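You operate a simulated robot arm through the tools that you are given. There is no shell and no other tool.

You run a simulated robot arm. Do the job below in one go: nothing can be reset, and whatever is moved stays where it is left.

Task
Put things in order on the top of the check bench. At the end: the blue block stands on top of the little black capped spool; the teal cup stands where the grey felt insert with red handle stood; the grey felt insert with red handle stands where the yellow oil tag stood; the yellow oil tag stands where the blue block stood; whatever was shut is shut again. Leave all else as you found it, and nothing knocked over.

It is judged by the outcome, as a careful person would: the job done as asked, and still so three seconds after it is handed in. It fails if anything else is knocked over, pushed out of place, dropped, spilled or broken.

Robot
A 6-joint arm with a two-finger parallel gripper, fixed in place. Base frame: the origin is at the foot of the arm, x ahead of it, y to its left, z up; the work surface is at about z = 0. Lengths are in mm, angles in degrees, forces in N, time in s.
With the tool pointing down near the work surface it reaches from about 180 to 460 mm from the base axis. Its first joint turns from -70.0 to 70.0 degrees. Payload 1.9 kg.
Tool frame: the origin (TCP) lies between the finger pads and is the grasp point; the fingertips stand 23 mm ahead of it; z points along the fingers, y is the line along which they close. The gripper opens to 94 mm. The fingers are 38 mm wide and 10 mm thick; the gripper's body (54 by 96 mm) begins 39 mm behind the TCP.
Orientation is that of the tool frame in the base frame, as a unit quaternion [w, x, y, z]. With the fingers straight down and closing along the base's y, the tool's x points along the base's -x, its y along +y and its z along -z.

Tools
- The arm moves only by the tool send_rows. Its argument "commands" is text: rows parted by semicolons, each of 6 numbers parted by spaces: the shift along the tool's x, y, z in units of 300 mm (1.0 is 300 mm), then the turn, a rotation vector about the tool's x, y, z in units of 120 degrees (1.0 is 120 degrees). In form: dx dy dz rx ry rz; .... A call has 1 to 20 rows; each row is the pose to reach, as a shift and turn from the pose commanded when the call began, along the tool's axes at that moment. "claw" is the gripper command, from -1 (shut) to 1 (fully open), values between in proportion, set as the call begins (left out, the last holds). A call with a number of a shift or a turn outside -1 to 1 is refused whole. A row lasts 0.2 s, in which the tool goes at most 50 mm and 8.6 degrees; a call with a longer step from one row to the next is refused whole, and so is a gripper value outside its range. Where a pose cannot be reached the arm comes as near as it can. A force on the tool above 40 N (or 10 N above the force at the start of the call, whichever is more), or a blocked arm, ends the call early, and 0.2 s more pass. The fingers move at their own pace (about 108 mm/s each) and stop on an object; they squeeze with about 25 N. The grip force told is the motor's: it shows also when the fingers shut on nothing. Time passes only in rows, and 0.2 s behind the last, so rows that repeat a pose let the fingers close. It gives the time, the measured TCP pose, the force on the tool (base axes), the opening and the grip force at its end, in the units of the frame above (readings bear some noise), with the torque about the TCP (base axes, N m) and any sound that the robot's microphone picked up.
- Cameras (640 x 400 px; columns grow to the right, rows downward): "scene" is fixed at [55.4, 314, 420.3]; the picture's right is [-0.77, -0.64, 0.00], its down [-0.39, 0.47, -0.79] and it looks along [0.51, -0.61, -0.61] (base axes); focal length 214 px, centre (320, 200). "wrist" rides on the gripper at [86, 16, -74] in the tool frame; the picture's right is [-0.18, 0.98, 0.00], its down [-0.58, -0.11, -0.81] and it looks along [-0.79, -0.15, 0.59] (tool axes); focal length 243 px, centre (320, 200). There is no depth. A picture from a camera that has moved, and an enlarged one, comes with that camera's place and axes in the base frame and with its lens.
- snapshot(camera): a new picture of that camera. No time passes.
- zoom(camera, box): a new picture of the part [left, top, right, bottom] of that camera's present view, enlarged. No time passes.
- finish_job(): hands the job in; it is judged then, once.

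Nothing tells you positions but the pictures and the camera data. Unless the task says otherwise, let go and move clear before handing in.

The tools are called after "Request:" as a command line: name --argument value ..., lists and objects as JSON in quotes. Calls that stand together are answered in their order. send_rows: Moves the arm, as the interface text tells. Its arguments: {"type":"object","properties":{"commands":{"type":"string"},"claw":{"type":"number"}},"required":["commands"]} The other tools are called the same way: snapshot (camera) takes a picture; zoom (camera, box) takes an enlarged picture of a part of a camera's view; finish_job () hands the job in.

At the start:

```text
time: 0.0
ee_pos: [230.3, -180.3, 293.7]
tool_rot: [0.0, 0.0, 1.0, 0.0]
force: [-1.1, 0.3, -1.0]
moment: [-0.04, 0.01, 0.0]
opening: 94.1
finger_force: 0.0
```

scene: 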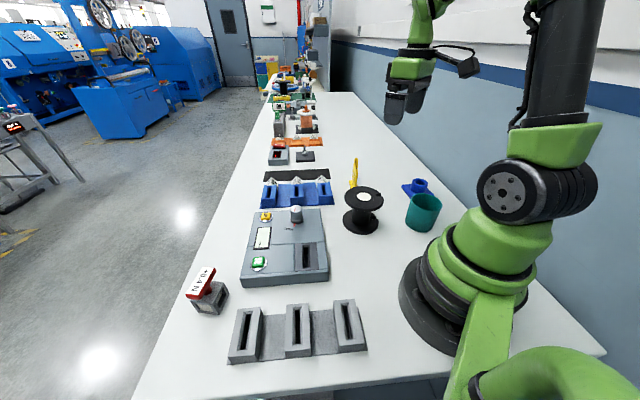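
wrist: 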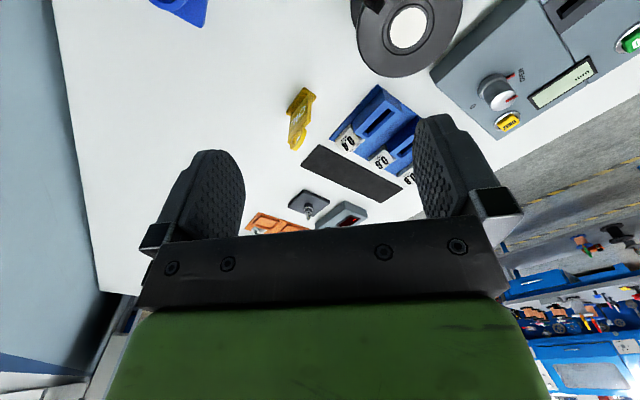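

I see a bench with a grey tray, a test device, a black spool, a teal cup, a blue block-like thing, a yellow tag and a grey block with a red handle. I'll take closer pictures before moving anything.

Request:
zoom --camera "scene" --box '[330, 140, 470, 250]'

Request:
zoom --camera "scene" --box '[170, 240, 380, 380]'

Request:
zoom --camera "scene" --box '[230, 60, 350, 210]'

Request:
zoom --camera "wrist" --box '[140, 0, 640, 260]'

```text
3.64 times, centred on (400, 195) of scene
camera zoom: at [55.4, 314.0, 420.3], right [-0.77, -0.64, 0.0], down [-0.39, 0.47, -0.79], along [0.51, -0.61, -0.61], focal length 780 px, centre (29, 218)
```

zoom: 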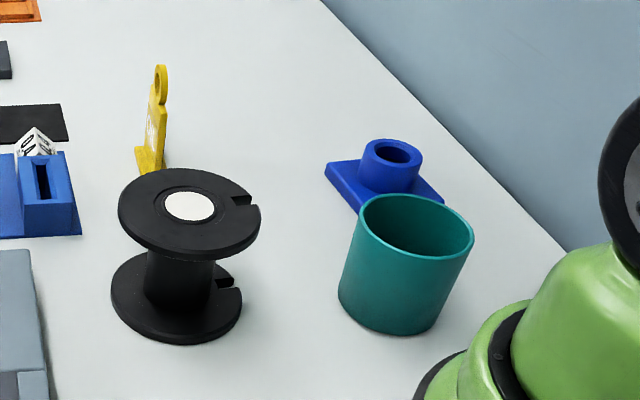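

```text
2.86 times, centred on (275, 310) of scene
camera zoom: at [55.4, 314.0, 420.3], right [-0.77, -0.64, 0.0], down [-0.39, 0.47, -0.79], along [0.51, -0.61, -0.61], focal length 613 px, centre (449, -114)
```

zoom: 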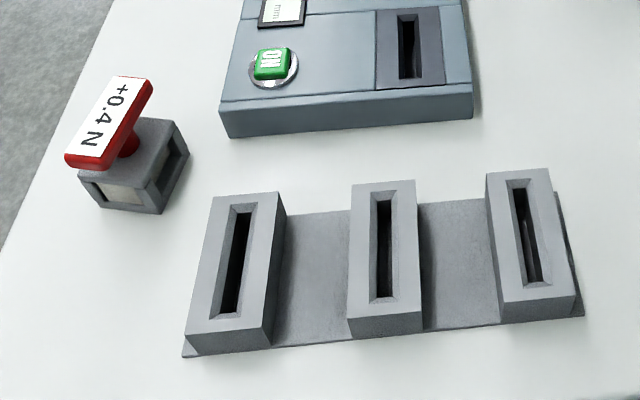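

```text
2.67 times, centred on (290, 135) of scene
camera zoom: at [55.4, 314.0, 420.3], right [-0.77, -0.64, 0.0], down [-0.39, 0.47, -0.79], along [0.51, -0.61, -0.61], focal length 572 px, centre (400, 373)
```

zoom: 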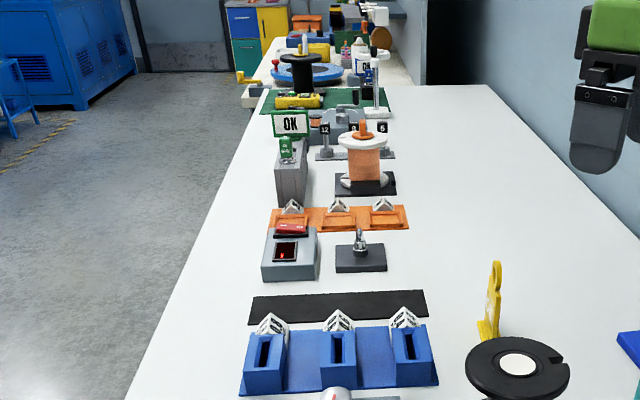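

```text
1.28 times, centred on (390, 130) of wrist
camera zoom: at [143.5, -163.3, 366.0], right [0.18, 0.98, 0.0], down [0.58, -0.11, 0.81], along [0.79, -0.15, -0.59], focal length 311 px, centre (230, 290)
```

zoom: 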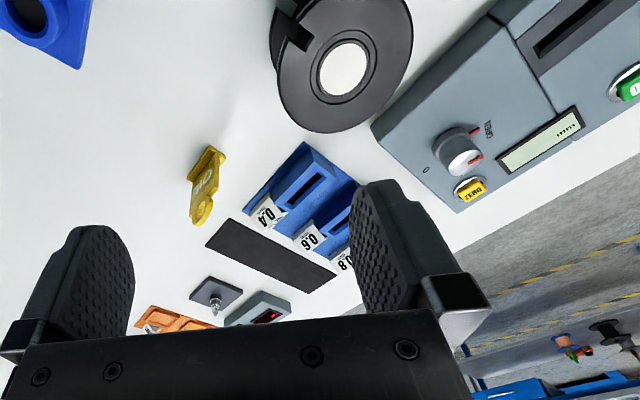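

The black spool is near (253,-103), the teal cup near (125,-200), the blue block near (178,-344), the yellow tag near (371,-246) and the grey insert near (356,284). Next I'll swing the wrist camera toward the cup and blue block to measure them better.

Request:
send_rows --commands "0.054 0.003 -0.01 0 0 0.0625; 0.108 0.006 -0.02 0 0 0.125; 0.162 0.009 -0.03 0 0 0.1875; 0.216 0.012 -0.04 0 0 0.25; 0.270 0.015 -0.05 0 0 0.3125; 0.324 0.018 -0.06 0 0 0.375; 0.378 0.021 -0.07 0 0 0.4375; 0.4333 0.024 -0.08 0 0 0.5; 0.4333 0.024 -0.08 0 0 0.5"

Request:
snapshot --camera "wrist"

Request:
snapshot --camera "scene"

```text
time: 2.0
ee_pos: [100.6, -172.4, 316.3]
tool_rot: [0.0, 0.501, 0.865, 0.0]
force: [0.2, 0.1, 0.1]
moment: [-0.03, 0.01, 0.02]
opening: 93.9
finger_force: 0.1
```

```text
taken
camera wrist: at [70.3, -90.0, 389.6], right [0.94, 0.33, 0.0], down [0.19, -0.56, 0.81], along [0.27, -0.76, -0.59], focal length 243 px, centre (320, 200)
```

wrist: 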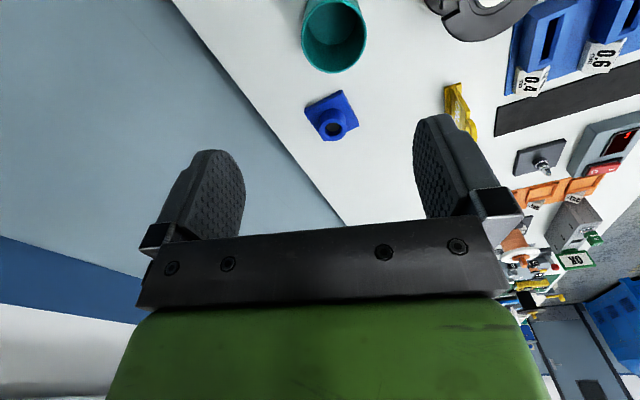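

```text
taken
```

scene: 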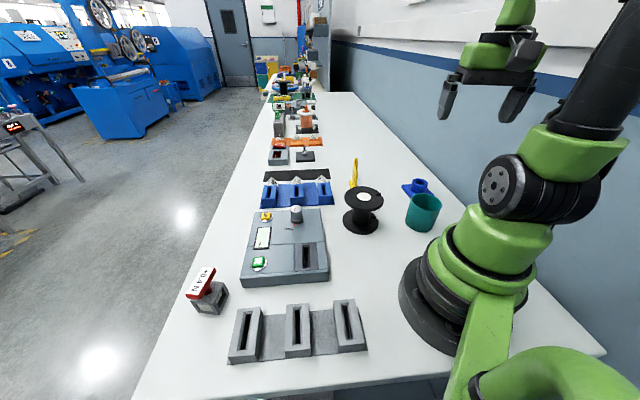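

The wrist view shows the cup and blue block, with the back wall well clear of the block. I'll zoom in on both.

Request:
zoom --camera "wrist" --box '[280, 70, 380, 150]'

Request:
zoom --camera "wrist" --box '[280, 0, 400, 80]'

Request:
zoom --camera "wrist" --box '[420, 60, 520, 150]'

```text
5.00 times, centred on (330, 110) of wrist
camera zoom: at [70.3, -90.0, 389.6], right [0.94, 0.33, 0.0], down [0.19, -0.56, 0.81], along [0.27, -0.76, -0.59], focal length 1213 px, centre (270, 650)
```

zoom: 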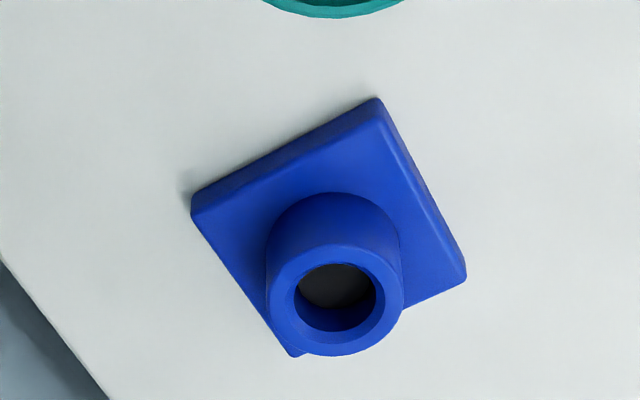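

```text
5.00 times, centred on (340, 40) of wrist
camera zoom: at [70.3, -90.0, 389.6], right [0.94, 0.33, 0.0], down [0.19, -0.56, 0.81], along [0.27, -0.76, -0.59], focal length 1213 px, centre (220, 1000)
```

zoom: 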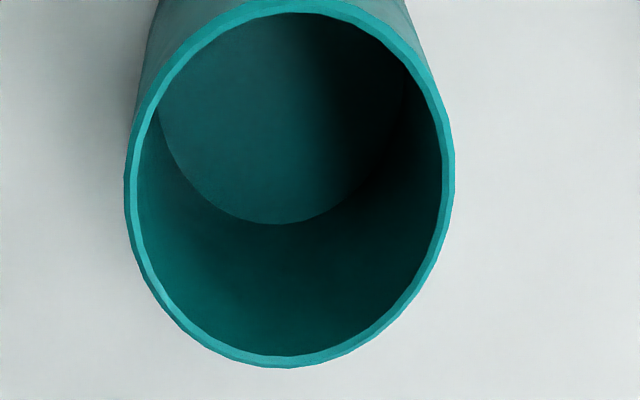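

```text
4.44 times, centred on (470, 105) of wrist
camera zoom: at [70.3, -90.0, 389.6], right [0.94, 0.33, 0.0], down [0.19, -0.56, 0.81], along [0.27, -0.76, -0.59], focal length 1078 px, centre (-347, 622)
```

zoom: 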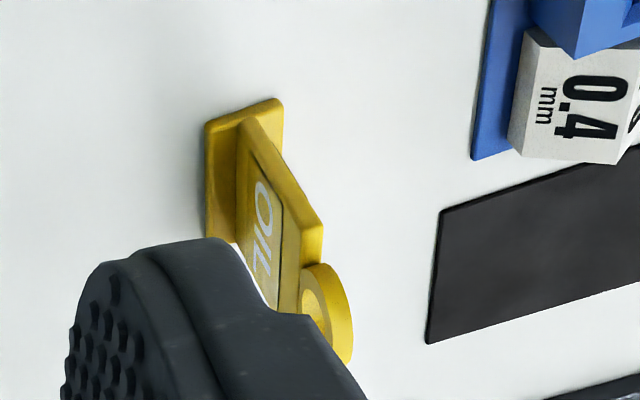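

The cup is empty, and the blue block is a square plate of about 75 mm with a hollow boss about 48 mm wide and 40 mm tall, centred near (183,-336). Next I'll look at the yellow tag from straight in front.

Request:
send_rows --commands "-0.0161 0.0738 0.044 0 0 -0.0442; -0.0323 0.1476 0.088 0 0 -0.0883; -0.0484 0.2214 0.132 0 0 -0.1325; -0.0646 0.2952 0.176 0 0 -0.1766; -0.0807 0.369 0.22 0 0 -0.2208; -0.0807 0.369 0.22 0 0 -0.2208"

Request:
snapshot --camera "wrist"

Request:
zoom --camera "wrist" --box '[260, 90, 380, 190]'

Request:
zoom --camera "scene" --box '[330, 150, 390, 195]'

```text
time: 3.4
ee_pos: [207.9, -140.5, 251.2]
tool_rot: [0.0, 0.288, 0.958, 0.0]
force: [-0.6, -0.4, -0.3]
moment: [0.02, 0.01, 0.03]
opening: 94.1
finger_force: 0.0
```

```text
taken
camera wrist: at [144.9, -78.0, 324.0], right [0.7, 0.72, 0.0], down [0.42, -0.41, 0.81], along [0.58, -0.56, -0.59], focal length 243 px, centre (320, 200)
```

wrist: 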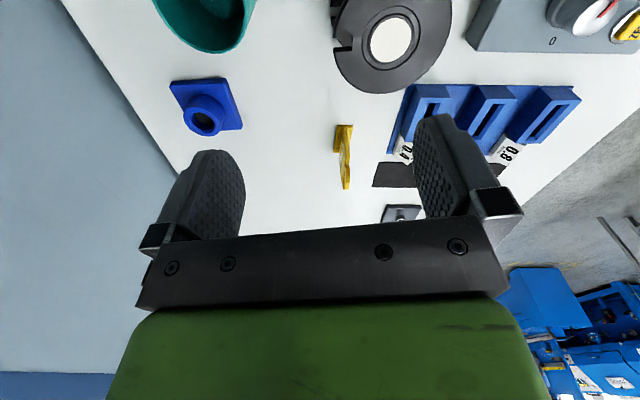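

```text
4.00 times, centred on (320, 140) of wrist
camera zoom: at [144.9, -78.0, 324.0], right [0.7, 0.72, 0.0], down [0.42, -0.41, 0.81], along [0.58, -0.56, -0.59], focal length 970 px, centre (320, 440)
```

zoom: 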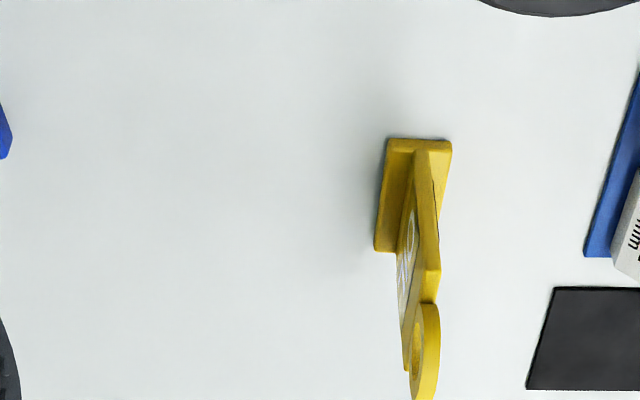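

```text
8.89 times, centred on (360, 172) of scene
camera zoom: at [55.4, 314.0, 420.3], right [-0.77, -0.64, 0.0], down [-0.39, 0.47, -0.79], along [0.51, -0.61, -0.61], focal length 1906 px, centre (-36, 444)
```

zoom: 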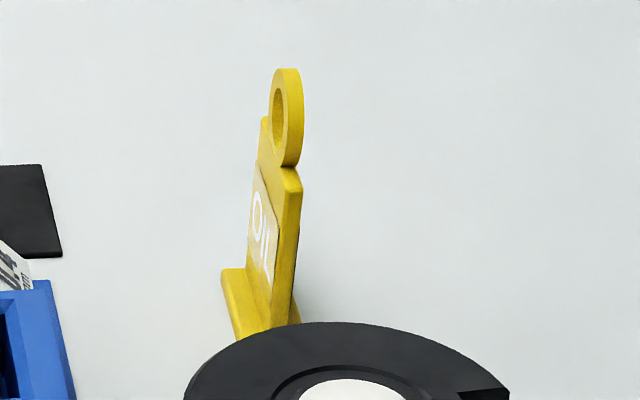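

The yellow tag stands on a base of about 26 × 58 mm, centred near (366,-238), with its plate running at about -46° and about 110 mm tall. Next I'll swing over to look at the grey insert.

Request:
send_rows --commands "0.0643 0.0889 0 0 0 -0.0668; 0.1287 0.1778 0 0 0 -0.1336; 0.193 0.2667 0 0 0 -0.2003; 0.2573 0.3556 0 0 0 -0.2671; 0.3217 0.4444 0 0 0 -0.3339; 0.386 0.5333 0 0 0 -0.4007; 0.4503 0.6222 0 0 0 -0.4674; 0.5147 0.7111 0 0 0 -0.5342; 0.579 0.8 0 0 0 -0.601; 0.579 0.8 0 0 0 -0.601"

Request:
snapshot --camera "wrist"

Request:
zoom --camera "wrist" --box '[260, 80, 380, 180]'

Request:
zoom --camera "scene" --box '[170, 250, 250, 330]'

```text
time: 5.6
ee_pos: [197.0, 160.0, 249.9]
tool_rot: [0.0, -0.331, 0.944, 0.0]
force: [0.0, -0.5, 0.4]
moment: [0.02, 0.01, 0.03]
opening: 94.0
finger_force: 0.0
```

```text
taken
camera wrist: at [119.4, 118.3, 324.3], right [-0.47, 0.88, 0.0], down [0.52, 0.28, 0.81], along [0.71, 0.38, -0.59], focal length 243 px, centre (320, 200)
```

wrist: 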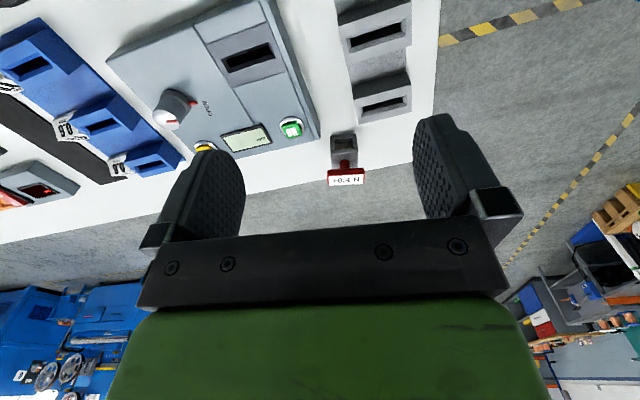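

```text
4.00 times, centred on (320, 130) of wrist
camera zoom: at [119.4, 118.3, 324.3], right [-0.47, 0.88, 0.0], down [0.52, 0.28, 0.81], along [0.71, 0.38, -0.59], focal length 970 px, centre (320, 480)
```

zoom: 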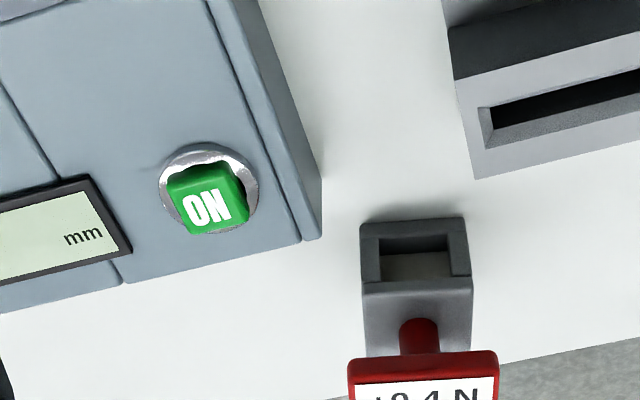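

```text
5.00 times, centred on (210, 290) of scene
camera zoom: at [55.4, 314.0, 420.3], right [-0.77, -0.64, 0.0], down [-0.39, 0.47, -0.79], along [0.51, -0.61, -0.61], focal length 1072 px, centre (870, -250)
```

zoom: 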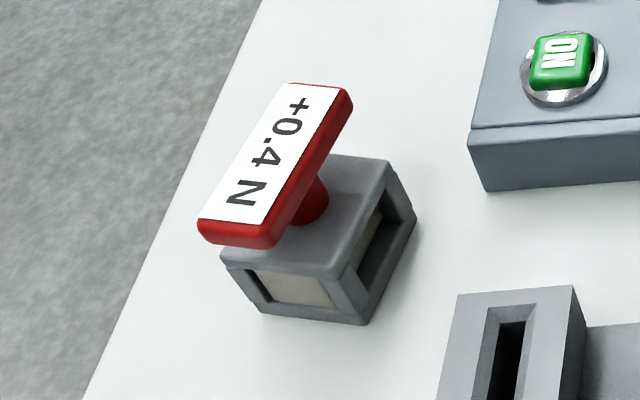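

The grey insert is a cube of about 43 mm centred near (350,287), with a red stem and a label bar on top. I'll zoom in on the handle to get its height and direction.

Request:
zoom --camera "wrist" --box '[305, 120, 395, 195]'

Request:
zoom --camera "scene" --box '[180, 258, 235, 320]'

```text
5.33 times, centred on (350, 158) of wrist
camera zoom: at [119.4, 118.3, 324.3], right [-0.47, 0.88, 0.0], down [0.52, 0.28, 0.81], along [0.71, 0.38, -0.59], focal length 1294 px, centre (160, 427)
```

zoom: 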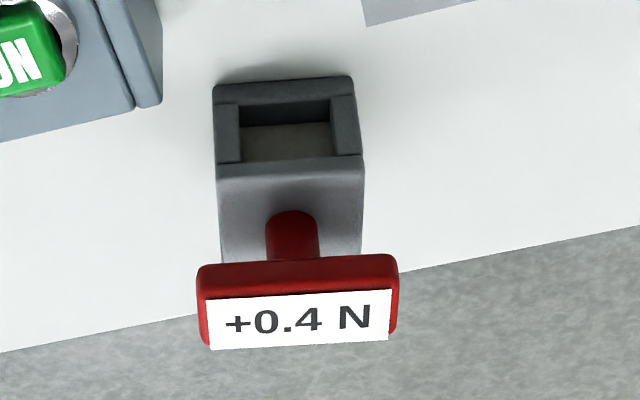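

```text
6.45 times, centred on (208, 289) of scene
camera zoom: at [55.4, 314.0, 420.3], right [-0.77, -0.64, 0.0], down [-0.39, 0.47, -0.79], along [0.51, -0.61, -0.61], focal length 1384 px, centre (1046, -374)
```

zoom: 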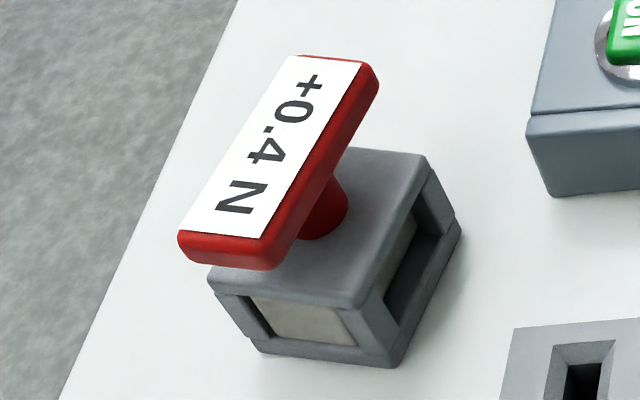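

The handle bar is about 57 × 22 mm at z = 66–79, on a cube about 41 mm tall. Next I'll swing back and view the spool top from close range on the way to the blue block.

Request:
send_rows --commands "0.0758 -0.1092 0.0143 0 0 0.0698; 0.1516 -0.2184 0.0286 0 0 0.1395; 0.2274 -0.3276 0.0429 0 0 0.2093; 0.3033 -0.4367 0.0571 0 0 0.279; 0.3791 -0.5459 0.0714 0 0 0.3488; 0.4549 -0.6551 0.0857 0 0 0.4185; 0.5307 -0.7643 0.1 0 0 0.4883; 0.5307 -0.7643 0.1 0 0 0.4883"

Request:
snapshot --camera "wrist"

Request:
zoom --camera "wrist" --box '[300, 0, 540, 150]'

```text
time: 7.4
ee_pos: [216.1, -122.4, 219.2]
tool_rot: [0.001, 0.175, 0.985, -0.001]
force: [0.5, -0.2, -0.1]
moment: [0.01, 0.01, 0.0]
opening: 94.2
finger_force: 0.0
```

```text
taken
camera wrist: at [140.0, -77.4, 293.0], right [0.51, 0.86, 0.0], down [0.51, -0.3, 0.81], along [0.69, -0.41, -0.59], focal length 243 px, centre (320, 200)
```

wrist: 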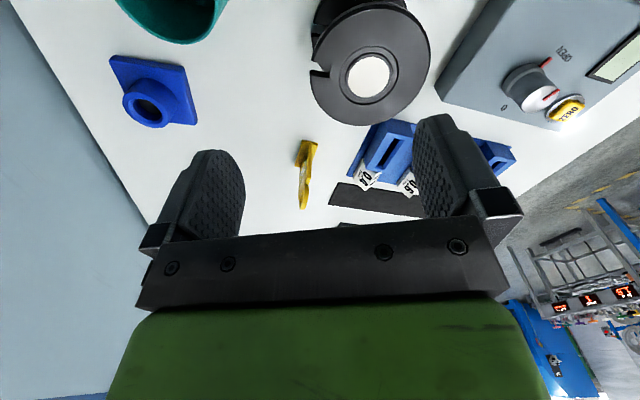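

```text
2.67 times, centred on (420, 75) of wrist
camera zoom: at [140.0, -77.4, 293.0], right [0.51, 0.86, 0.0], down [0.51, -0.3, 0.81], along [0.69, -0.41, -0.59], focal length 647 px, centre (53, 533)
```

zoom: 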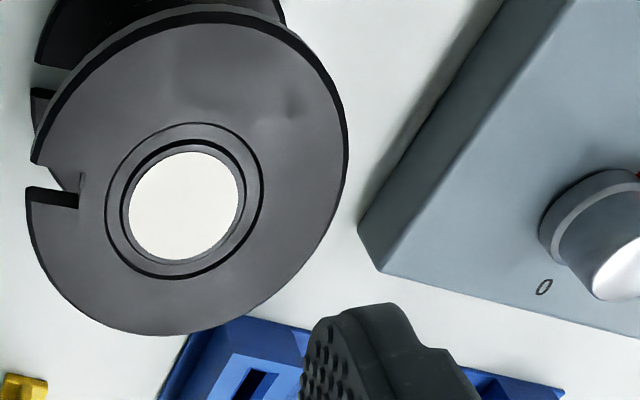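

The spool's top is flat, about 102 mm across, near z = 83, and centred near (254,-95). Next I'll move above the blue block for a close look.

Request:
send_rows --commands "-0.0233 -0.1189 0.0328 0 0 0.0278; -0.0467 -0.2378 0.0656 0 0 0.0556; -0.07 -0.3567 0.0983 0 0 0.0833; -0.0933 -0.4755 0.1311 0 0 0.1111; -0.1167 -0.5944 0.1639 0 0 0.1389; -0.14 -0.7133 0.1967 0 0 0.1667; -0.14 -0.7133 0.1967 0 0 0.1667"

Request:
snapshot --camera "wrist"

Request:
zoom --camera "wrist" --box '[240, 0, 400, 120]'

```text
time: 9.0
ee_pos: [181.3, -337.1, 160.2]
tool_rot: [0.0, 0.342, 0.94, 0.001]
force: [-1.0, 0.1, -0.4]
moment: [-0.01, -0.02, -0.04]
opening: 93.9
finger_force: 0.0
```

```text
taken
camera wrist: at [125.3, -269.1, 232.9], right [0.77, 0.63, 0.0], down [0.37, -0.46, 0.81], along [0.51, -0.62, -0.59], focal length 243 px, centre (320, 200)
```

wrist: 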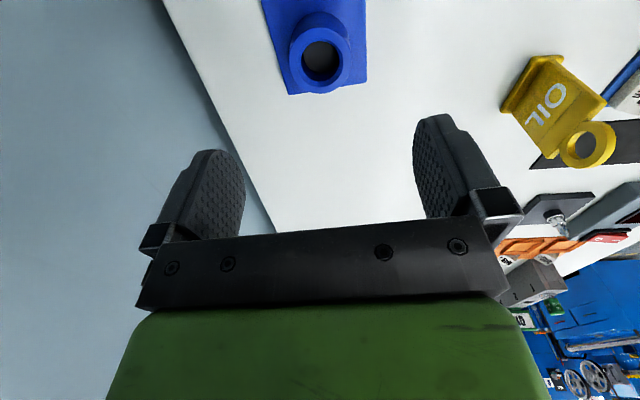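

```text
3.33 times, centred on (320, 60) of wrist
camera zoom: at [125.3, -269.1, 232.9], right [0.77, 0.63, 0.0], down [0.37, -0.46, 0.81], along [0.51, -0.62, -0.59], focal length 809 px, centre (320, 667)
```

zoom: 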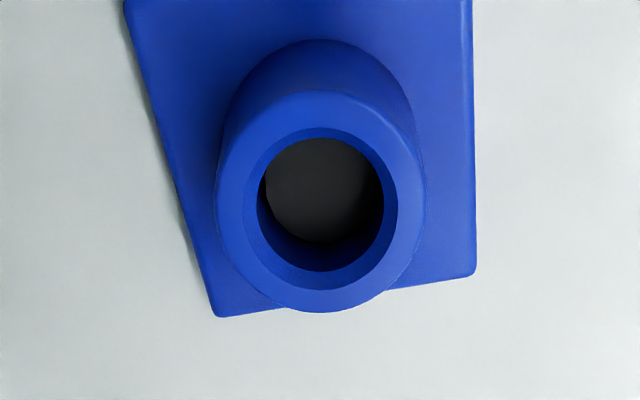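

The gripper is right above the boss at about (181,-337). I'll descend to grasp height around the boss.

Request:
send_rows --commands "0 0 0.1 0 0 0; 0 0 0.2 0 0 0; 0 0 0.3 0 0 0; 0 0 0.37 0 0 0; 0 0 0.4 0 0 0; 0 0 0.4 0 0 0" --claw 1

Request:
snapshot --camera "wrist"

Request:
zoom --camera "scene" --box '[360, 120, 480, 240]'

```text
time: 10.4
ee_pos: [181.7, -337.0, 40.3]
tool_rot: [0.0, 0.342, 0.94, 0.0]
force: [0.5, -0.3, 0.3]
moment: [0.0, 0.01, -0.01]
opening: 94.2
finger_force: 0.1
```

```text
taken
camera wrist: at [125.3, -269.1, 114.7], right [0.77, 0.63, 0.0], down [0.37, -0.46, 0.81], along [0.51, -0.62, -0.59], focal length 243 px, centre (320, 200)
```

wrist: 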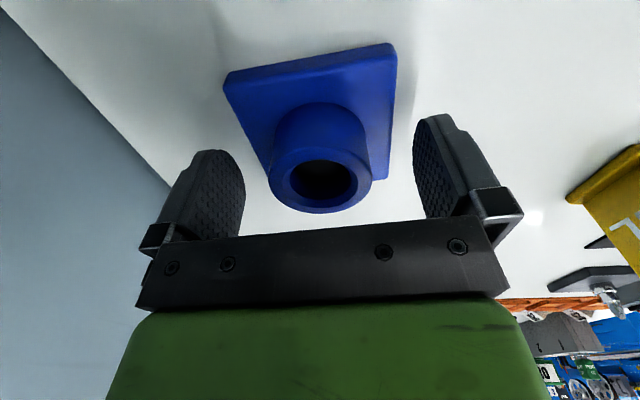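

```text
3.33 times, centred on (420, 180) of scene
camera zoom: at [55.4, 314.0, 420.3], right [-0.77, -0.64, 0.0], down [-0.39, 0.47, -0.79], along [0.51, -0.61, -0.61], focal length 715 px, centre (-13, 267)
```

zoom: 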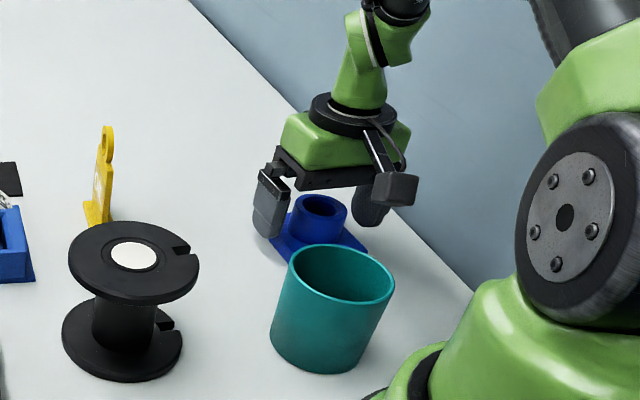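

The fingers straddle the boss evenly and clear the plate. I'll close the gripper.

Request:
send_rows --commands "0 0 0 0 0 0; 0 0 0 0 0 0; 0 0 0 0 0 0; 0 0 0 0 0 0" --claw -1

Request:
snapshot --camera "wrist"

```text
time: 11.4
ee_pos: [181.9, -337.3, 42.3]
tool_rot: [0.0, 0.342, 0.94, 0.0]
force: [0.3, 0.3, -0.5]
moment: [-0.06, -0.02, 0.03]
opening: 47.4
finger_force: 25.1
```

```text
taken
camera wrist: at [125.2, -269.1, 114.9], right [0.77, 0.63, 0.0], down [0.37, -0.46, 0.81], along [0.51, -0.62, -0.59], focal length 243 px, centre (320, 200)
```

wrist: 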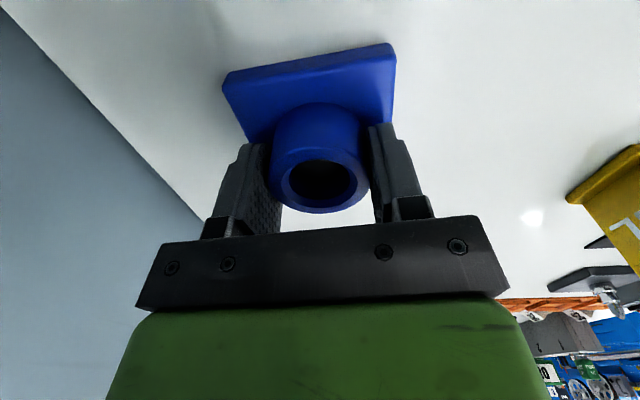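

The block is held at 47 mm opening. I'll lift it straight up and carry it over the spool.

Request:
send_rows --commands "0 0 -0.05 0 0 0; 0 0 -0.15 0 0 0; 0 0 -0.28 0 0 0; 0 0 -0.4133 0 0 0; 0.0333 0.0774 -0.4133 0 0 0; 0.0832 0.1935 -0.4133 0 0 0; 0.1331 0.3096 -0.4133 0 0 0; 0.183 0.4257 -0.4133 0 0 0; 0.2329 0.5418 -0.4133 0 0 0; 0.2828 0.6579 -0.4133 0 0 0; 0.316 0.7353 -0.4133 0 0 0; 0.3327 0.774 -0.4133 0 0 0; 0.3327 0.774 -0.4133 0 0 0"

Request:
snapshot --camera "wrist"

Request:
zoom --camera "scene" --box '[300, 100, 460, 260]'

```text
time: 14.2
ee_pos: [252.9, -92.8, 166.3]
tool_rot: [0.0, 0.342, 0.94, 0.0]
force: [0.4, -0.1, -0.1]
moment: [0.0, 0.0, 0.0]
opening: 0.0
finger_force: 25.4
```

```text
taken
camera wrist: at [197.2, -25.5, 240.6], right [0.77, 0.63, 0.0], down [0.37, -0.46, 0.81], along [0.51, -0.62, -0.59], focal length 243 px, centre (320, 200)
```

wrist: 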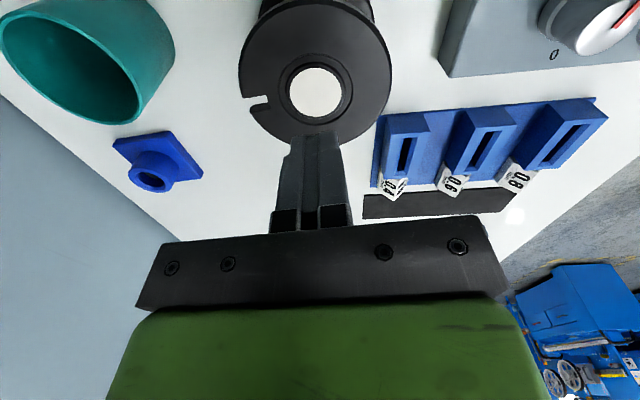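

```text
2.50 times, centred on (380, 180) of scene
camera zoom: at [55.4, 314.0, 420.3], right [-0.77, -0.64, 0.0], down [-0.39, 0.47, -0.79], along [0.51, -0.61, -0.61], focal length 536 px, centre (170, 250)
```

zoom: 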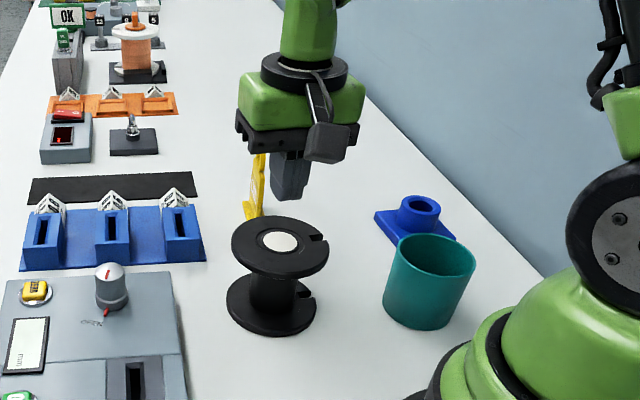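

The block slipped out of the grip during the lift, and it appears to be still standing upright near its original place. I'll check exactly where it is now.

Request:
zoom --camera "wrist" --box '[100, 120, 220, 200]'

Request:
zoom --camera "scene" --box '[385, 165, 455, 240]'

```text
5.00 times, centred on (160, 160) of wrist
camera zoom: at [197.2, -25.5, 240.6], right [0.77, 0.63, 0.0], down [0.37, -0.46, 0.81], along [0.51, -0.62, -0.59], focal length 1213 px, centre (1120, 400)
```

zoom: 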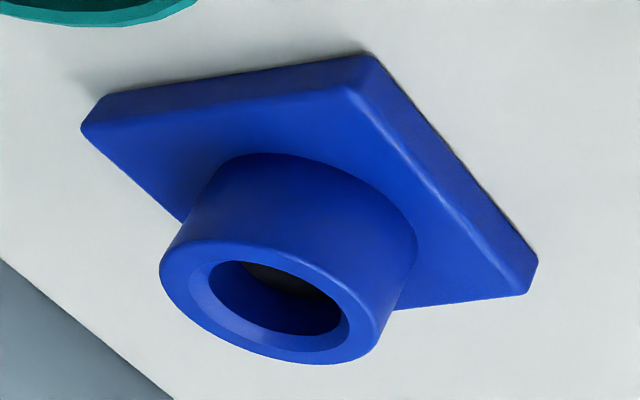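

```text
5.33 times, centred on (420, 202) of scene
camera zoom: at [55.4, 314.0, 420.3], right [-0.77, -0.64, 0.0], down [-0.39, 0.47, -0.79], along [0.51, -0.61, -0.61], focal length 1144 px, centre (-213, 187)
```

zoom: 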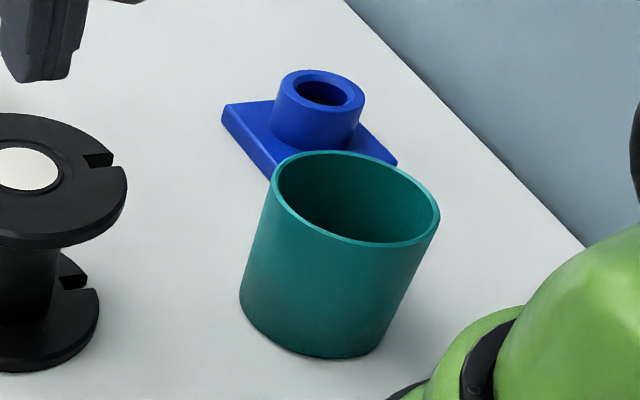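

The block is upright and practically unmoved, so the grip slid up off the boss at the start of the lift. I'll go back above it with open fingers and check again.

Request:
send_rows --commands "-0.0499 -0.1161 0 0 0 0; -0.0998 -0.2322 0 0 0 0; -0.1497 -0.3483 0 0 0 0; -0.1996 -0.4644 0 0 0 0; -0.2495 -0.5805 0 0 0 0; -0.2994 -0.6966 0 0 0 0; -0.3327 -0.774 0 0 0 0; -0.3327 -0.774 0 0 0 0" --claw 1

Request:
snapshot --camera "wrist"

Request:
zoom --camera "wrist" --box '[240, 0, 400, 120]'

```text
time: 16.0
ee_pos: [179.2, -335.9, 166.2]
tool_rot: [0.0, 0.341, 0.94, -0.001]
force: [-0.9, -1.0, -0.2]
moment: [0.03, 0.01, -0.01]
opening: 93.9
finger_force: 0.0
```

```text
taken
camera wrist: at [123.0, -267.9, 241.2], right [0.77, 0.63, 0.0], down [0.37, -0.46, 0.81], along [0.51, -0.62, -0.59], focal length 243 px, centre (320, 200)
```

wrist: 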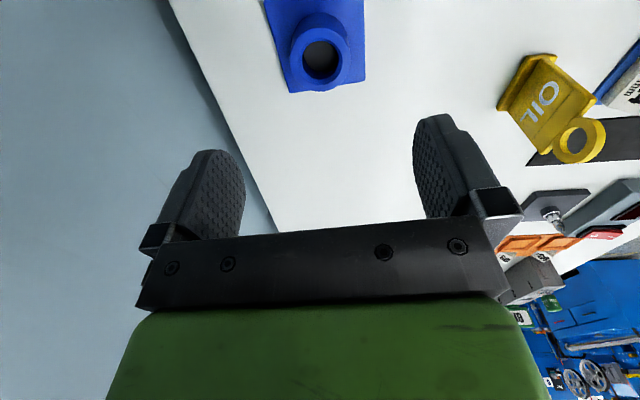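

```text
3.33 times, centred on (320, 60) of wrist
camera zoom: at [123.0, -267.9, 241.2], right [0.77, 0.63, 0.0], down [0.37, -0.46, 0.81], along [0.51, -0.62, -0.59], focal length 809 px, centre (320, 667)
```

zoom: 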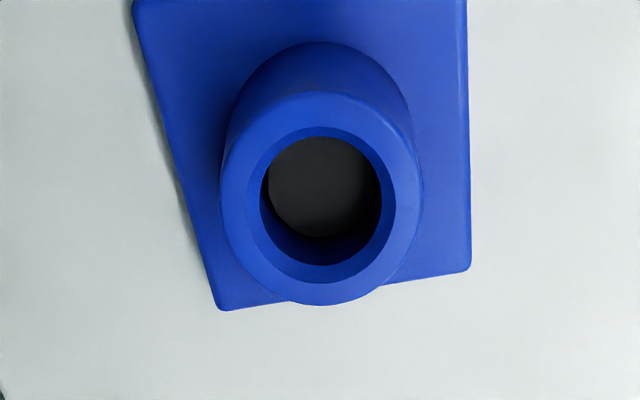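

The block stands at (181,-337.5), as at first. I'll descend a little lower around the boss, grip it, and do a slow test lift.

Request:
send_rows --commands "-0.009 0 0.1 0 0 0; -0.009 0 0.2 0 0 0; -0.009 0 0.3 0 0 0; -0.009 0 0.38 0 0 0; -0.009 0 0.42 0 0 0; -0.009 0 0.437 0 0 0; -0.009 0 0.437 0 0 0" --claw 1

Request:
snapshot --camera "wrist"

```text
time: 17.6
ee_pos: [183.1, -337.3, 35.9]
tool_rot: [0.0, 0.342, 0.94, 0.0]
force: [-0.7, -0.2, 0.1]
moment: [-0.01, 0.07, 0.03]
opening: 93.8
finger_force: 0.1
```

```text
taken
camera wrist: at [126.7, -270.3, 108.4], right [0.77, 0.63, 0.0], down [0.37, -0.46, 0.81], along [0.51, -0.62, -0.59], focal length 243 px, centre (320, 200)
```

wrist: 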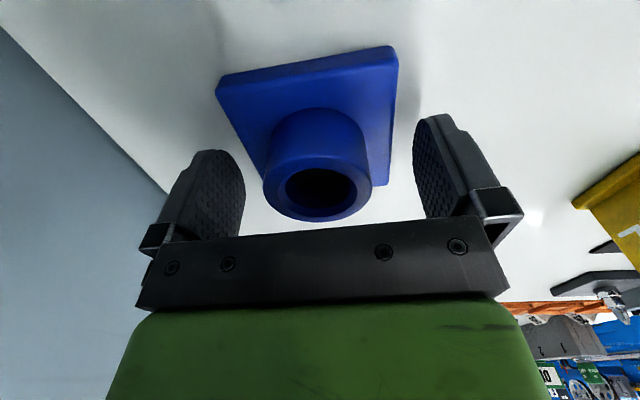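

Positioned well around the boss. I'll close and do a very slow 6 mm test lift.

Request:
send_rows --commands "0 0 0 0 0 0; 0 0 0 0 0 0; 0 0 0 0 0 0; 0 0 0 0 0 0; 0 0 0 0 0 0" --claw -1

Request:
send_rows --commands "0 0 -0.003 0 0 0; 0 0 -0.006 0 0 0; 0 0 -0.01 0 0 0; 0 0 -0.014 0 0 0; 0 0 -0.018 0 0 0; 0 0 -0.02 0 0 0; 0 0 -0.02 0 0 0"

Request:
snapshot --camera "wrist"

Request:
zoom --camera "scene" --box '[380, 150, 460, 240]'

```text
time: 18.8
ee_pos: [182.4, -338.2, 34.5]
tool_rot: [0.0, 0.342, 0.94, 0.0]
force: [0.3, 0.5, -0.2]
moment: [-0.08, 0.01, -0.02]
opening: 75.5
finger_force: 25.5
```

```text
time: 20.4
ee_pos: [182.4, -337.5, 40.2]
tool_rot: [0.0, 0.342, 0.94, 0.0]
force: [0.3, -0.3, -2.6]
moment: [0.0, -0.01, -0.02]
opening: 75.5
finger_force: 24.9
```

```text
taken
camera wrist: at [126.5, -269.4, 113.9], right [0.77, 0.63, 0.0], down [0.37, -0.46, 0.81], along [0.51, -0.62, -0.59], focal length 243 px, centre (320, 200)
```

wrist: 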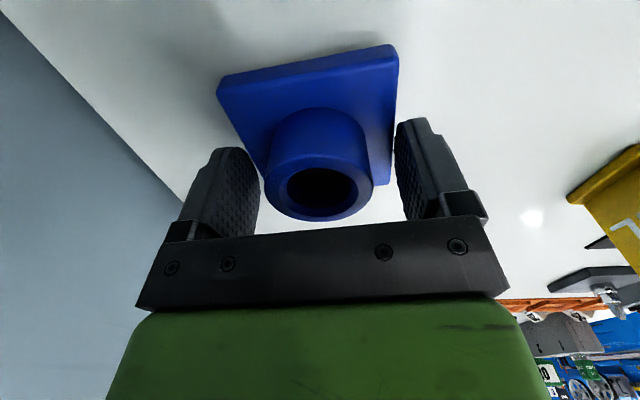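

```text
4.44 times, centred on (420, 195) of scene
camera zoom: at [55.4, 314.0, 420.3], right [-0.77, -0.64, 0.0], down [-0.39, 0.47, -0.79], along [0.51, -0.61, -0.61], focal length 953 px, centre (-124, 222)
```

zoom: 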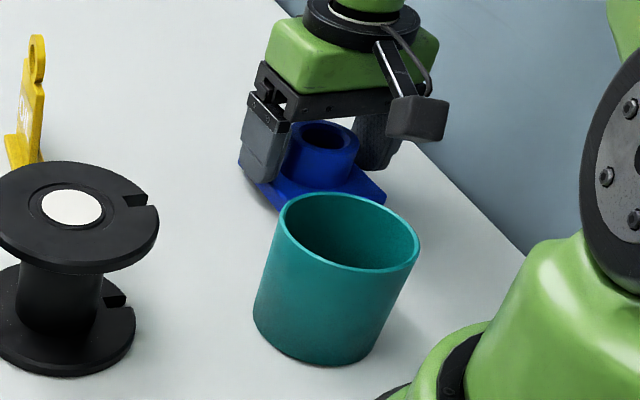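

The fingers closed on the plate's edges at 75.5 mm, just catching its top with the tips, and the weight reads about 2.6 N. I'll set it back down and regrip the plate lower for a proper hold.

Request:
send_rows --commands "0 0 0.006 0 0 0; 0 0 0.012 0 0 0; 0 0 0.017 0 0 0; 0 0 0.02 0 0 0; 0 0 0.02 0 0 0"

Request:
send_rows --commands "0 0 0 0 0 0; 0 0 0 0 0 0; 0 0 0.01 0 0 0; 0 0 0.02 0 0 0; 0 0 0.028 0 0 0; 0 0 0.028 0 0 0" --claw 1

Request:
send_rows --commands "0 0 0 0 0 0; 0 0 0 0 0 0; 0 0 0 0 0 0; 0 0 0 0 0 0" --claw -1

Request:
snapshot --camera "wrist"

```text
time: 21.6
ee_pos: [181.8, -338.0, 35.8]
tool_rot: [0.001, 0.343, 0.939, 0.0]
force: [-3.5, 8.2, 21.9]
moment: [0.3, 0.17, -0.1]
opening: 76.0
finger_force: 25.1
```

```text
time: 23.0
ee_pos: [183.6, -337.1, 25.7]
tool_rot: [0.0, 0.342, 0.94, 0.0]
force: [-0.7, 0.4, 1.0]
moment: [0.02, -0.01, -0.01]
opening: 94.0
finger_force: 0.0
```

```text
time: 24.0
ee_pos: [182.2, -338.4, 26.5]
tool_rot: [0.0, 0.342, 0.94, 0.0]
force: [0.0, -0.4, 0.0]
moment: [-0.07, -0.05, 0.0]
opening: 75.7
finger_force: 24.9
```

```text
taken
camera wrist: at [126.8, -269.5, 99.5], right [0.77, 0.63, 0.0], down [0.37, -0.46, 0.81], along [0.51, -0.62, -0.59], focal length 243 px, centre (320, 200)
```

wrist: 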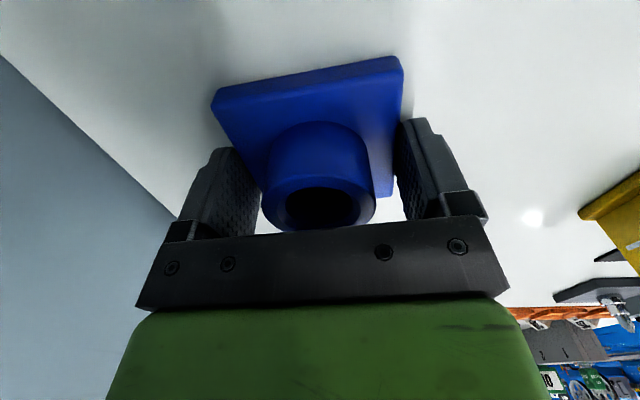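

Now the fingers hold the plate's full edge at 75.7 mm. I'll lift slowly and check that it stays.

Request:
send_rows --commands "0 0 -0.005 0 0 0; 0 0 -0.012 0 0 0; 0 0 -0.025 0 0 0; 0 0 -0.045 0 0 0; 0 0 -0.075 0 0 0; 0 0 -0.115 0 0 0; 0 0 -0.165 0 0 0; 0 0 -0.215 0 0 0; 0 0 -0.265 0 0 0; 0 0 -0.315 0 0 0; 0 0 -0.355 0 0 0; 0 0 -0.385 0 0 0; 0 0 -0.4 0 0 0; 0 0 -0.4 0 0 0"

Request:
snapshot --camera "wrist"

Request:
zoom --camera "scene" --box '[360, 80, 500, 240]'

```text
time: 27.0
ee_pos: [182.4, -338.0, 147.2]
tool_rot: [-0.001, 0.342, 0.94, 0.0]
force: [-0.1, -0.1, -2.4]
moment: [0.0, -0.03, 0.0]
opening: 75.7
finger_force: 24.8
```

```text
taken
camera wrist: at [126.7, -269.8, 219.5], right [0.77, 0.63, 0.0], down [0.37, -0.46, 0.81], along [0.51, -0.62, -0.59], focal length 243 px, centre (320, 200)
```

wrist: 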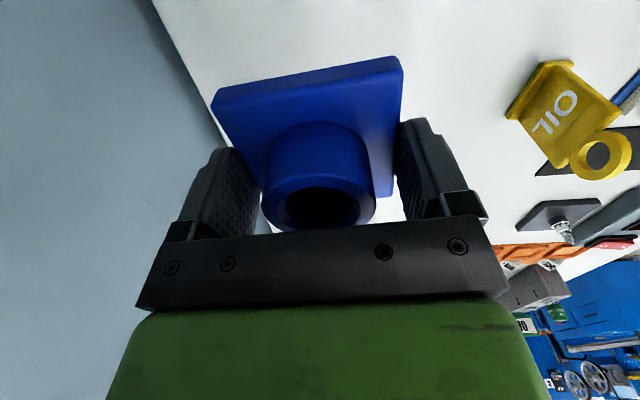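

```text
2.50 times, centred on (430, 160) of scene
camera zoom: at [55.4, 314.0, 420.3], right [-0.77, -0.64, 0.0], down [-0.39, 0.47, -0.79], along [0.51, -0.61, -0.61], focal length 536 px, centre (45, 300)
```

zoom: 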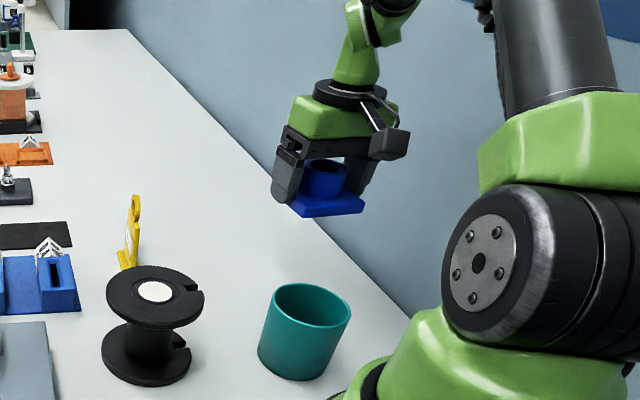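

It is held firmly with the weight at about 2.4 N. I'll carry it over to the spool at this height.

Request:
send_rows --commands "0.017 0.0384 0 0 0 0; 0.0511 0.1151 0 0 0 0; 0.0886 0.1995 0 0 0 0; 0.1295 0.2916 0 0 0 0; 0.1704 0.3837 0 0 0 0; 0.2112 0.4757 0 0 0 0; 0.2521 0.5678 0 0 0 0; 0.2896 0.6522 0 0 0 0; 0.3203 0.7213 0 0 0 0; 0.3373 0.7597 0 0 0 0; 0.3407 0.7673 0 0 0 0; 0.3407 0.7673 0 0 0 0; 0.3407 0.7673 0 0 0 0"

Request:
snapshot --camera "wrist"

Request:
zoom --camera "scene" --box '[300, 120, 430, 250]'

```text
time: 29.8
ee_pos: [250.5, -96.1, 144.9]
tool_rot: [0.0, 0.343, 0.939, 0.0]
force: [0.1, -0.5, -3.5]
moment: [0.0, 0.0, -0.03]
opening: 75.6
finger_force: 25.0
```

```text
taken
camera wrist: at [195.3, -28.1, 219.0], right [0.77, 0.63, 0.0], down [0.37, -0.46, 0.81], along [0.51, -0.62, -0.59], focal length 243 px, centre (320, 200)
```

wrist: 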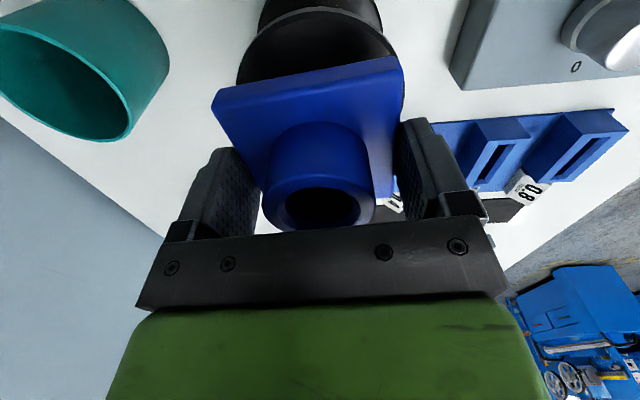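

```text
3.08 times, centred on (365, 185) of scene
camera zoom: at [55.4, 314.0, 420.3], right [-0.77, -0.64, 0.0], down [-0.39, 0.47, -0.79], along [0.51, -0.61, -0.61], focal length 660 px, centre (182, 246)
```

zoom: 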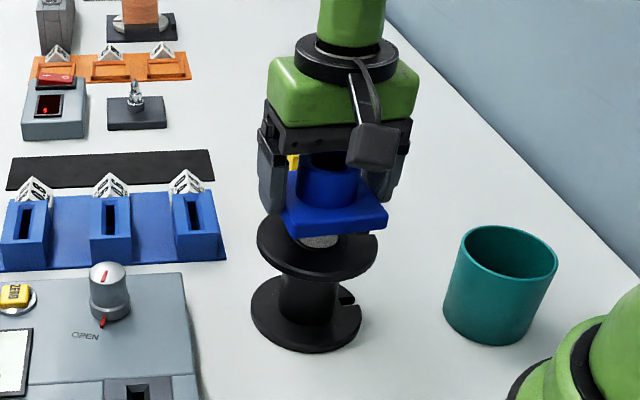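

The block is above the spool. I'll check the fore-aft centering using the visible near rim of the spool.

Request:
zoom --camera "wrist" --box '[200, 0, 440, 150]'

Request:
zoom --camera "scene" --box '[340, 150, 400, 225]'

```text
2.67 times, centred on (320, 75) of wrist
camera zoom: at [195.3, -28.1, 219.0], right [0.77, 0.63, 0.0], down [0.37, -0.46, 0.81], along [0.51, -0.62, -0.59], focal length 647 px, centre (320, 533)
```

zoom: 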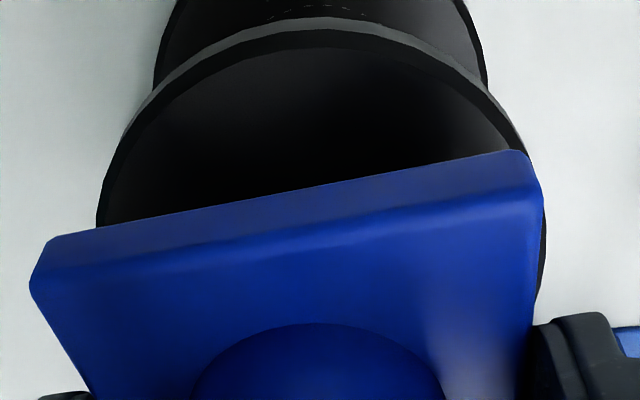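

```text
5.33 times, centred on (370, 188) of scene
camera zoom: at [55.4, 314.0, 420.3], right [-0.77, -0.64, 0.0], down [-0.39, 0.47, -0.79], along [0.51, -0.61, -0.61], focal length 1144 px, centre (53, 267)
```

zoom: 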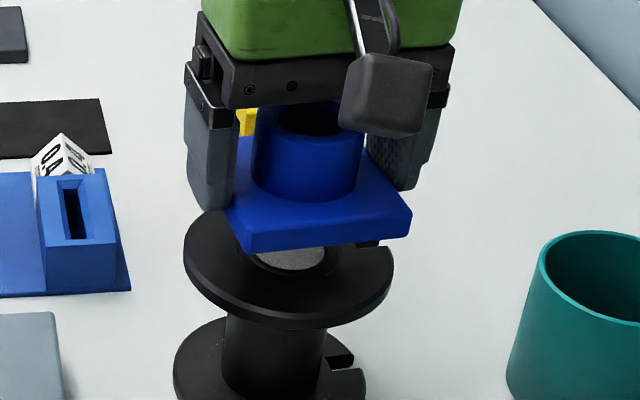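

Centering is good, within about 2 mm. I'll lower most of the way, then continue in small steps while watching the force.

Request:
send_rows --commands "0 0 0.02 0 0 0; 0 0 0.045 0 0 0; 0 0 0.07 0 0 0; 0 0 0.08 0 0 0; 0 0 0.08 0 0 0"

Request:
send_rows --commands "0 0 0.005 0 0 0; 0 0 0.01 0 0 0; 0 0 0.01 0 0 0"

Request:
zoom --camera "scene" --box '[330, 150, 410, 235]'

```text
time: 31.0
ee_pos: [252.4, -96.3, 121.9]
tool_rot: [0.0, 0.343, 0.94, 0.0]
force: [-0.8, 0.7, -3.8]
moment: [0.01, -0.04, -0.01]
opening: 76.0
finger_force: 25.0
```

```text
time: 31.8
ee_pos: [252.1, -96.5, 119.0]
tool_rot: [0.0, 0.342, 0.94, 0.0]
force: [-0.1, -0.4, -1.8]
moment: [-0.04, 0.02, 0.01]
opening: 75.6
finger_force: 25.1
```

```text
4.71 times, centred on (370, 192) of scene
camera zoom: at [55.4, 314.0, 420.3], right [-0.77, -0.64, 0.0], down [-0.39, 0.47, -0.79], along [0.51, -0.61, -0.61], focal length 1009 px, centre (85, 235)
```

zoom: 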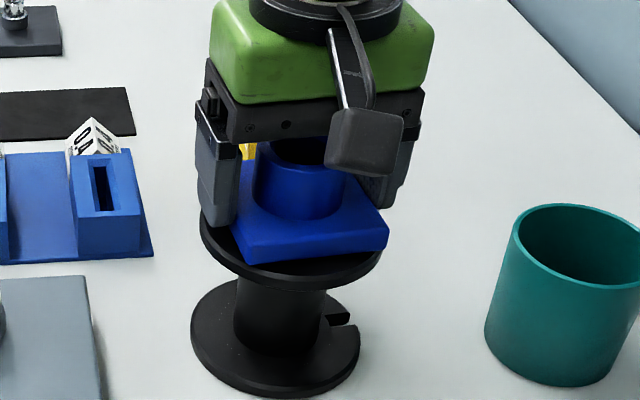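

Still no contact, with the block bottom at about z = 93. I'll keep lowering in small steps.

Request:
send_rows --commands "0 0 0.004 0 0 0; 0 0 0.008 0 0 0; 0 0 0.008 0 0 0"

Request:
send_rows --commands "0 0 0.003 0 0 0; 0 0 0.006 0 0 0; 0 0 0.006 0 0 0"

```text
time: 32.6
ee_pos: [252.0, -95.1, 117.0]
tool_rot: [0.0, 0.341, 0.94, 0.0]
force: [0.4, -0.4, -3.1]
moment: [-0.01, 0.0, -0.01]
opening: 75.5
finger_force: 25.1
```

```text
time: 33.4
ee_pos: [252.1, -95.5, 115.6]
tool_rot: [0.001, 0.342, 0.94, 0.001]
force: [-4.5, 0.3, 23.5]
moment: [-0.05, 0.1, -0.07]
opening: 75.7
finger_force: 24.9
```

Contact: about 23 N, with the block bottom at about z = 89 on the spool top. I'll relieve the pressure slightly and check before opening.

Request:
send_rows --commands "0 0 -0.0025 0 0 0; 0 0 -0.0025 0 0 0"

Request:
zoom --camera "scene" --box '[330, 150, 410, 235]'

Request:
snapshot --camera "wrist"

```text
time: 34.0
ee_pos: [252.1, -97.0, 115.9]
tool_rot: [0.001, 0.342, 0.94, 0.001]
force: [0.5, -3.4, 12.0]
moment: [-0.1, -0.29, -0.03]
opening: 76.0
finger_force: 24.9
```

```text
4.71 times, centred on (370, 192) of scene
camera zoom: at [55.4, 314.0, 420.3], right [-0.77, -0.64, 0.0], down [-0.39, 0.47, -0.79], along [0.51, -0.61, -0.61], focal length 1009 px, centre (85, 235)
```

zoom: 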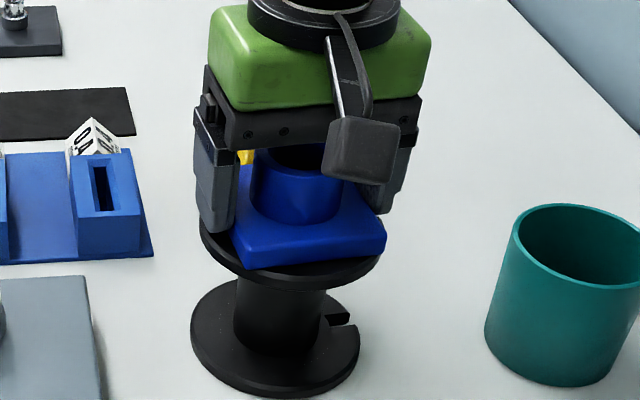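

```text
taken
camera wrist: at [196.8, -27.9, 188.6], right [0.77, 0.63, 0.0], down [0.37, -0.46, 0.81], along [0.51, -0.62, -0.59], focal length 243 px, centre (320, 200)
```

wrist: 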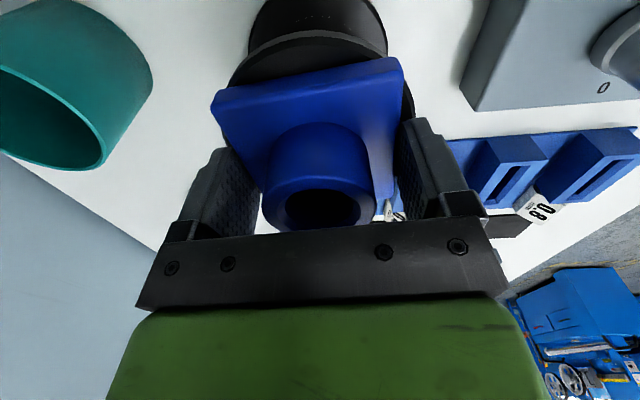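

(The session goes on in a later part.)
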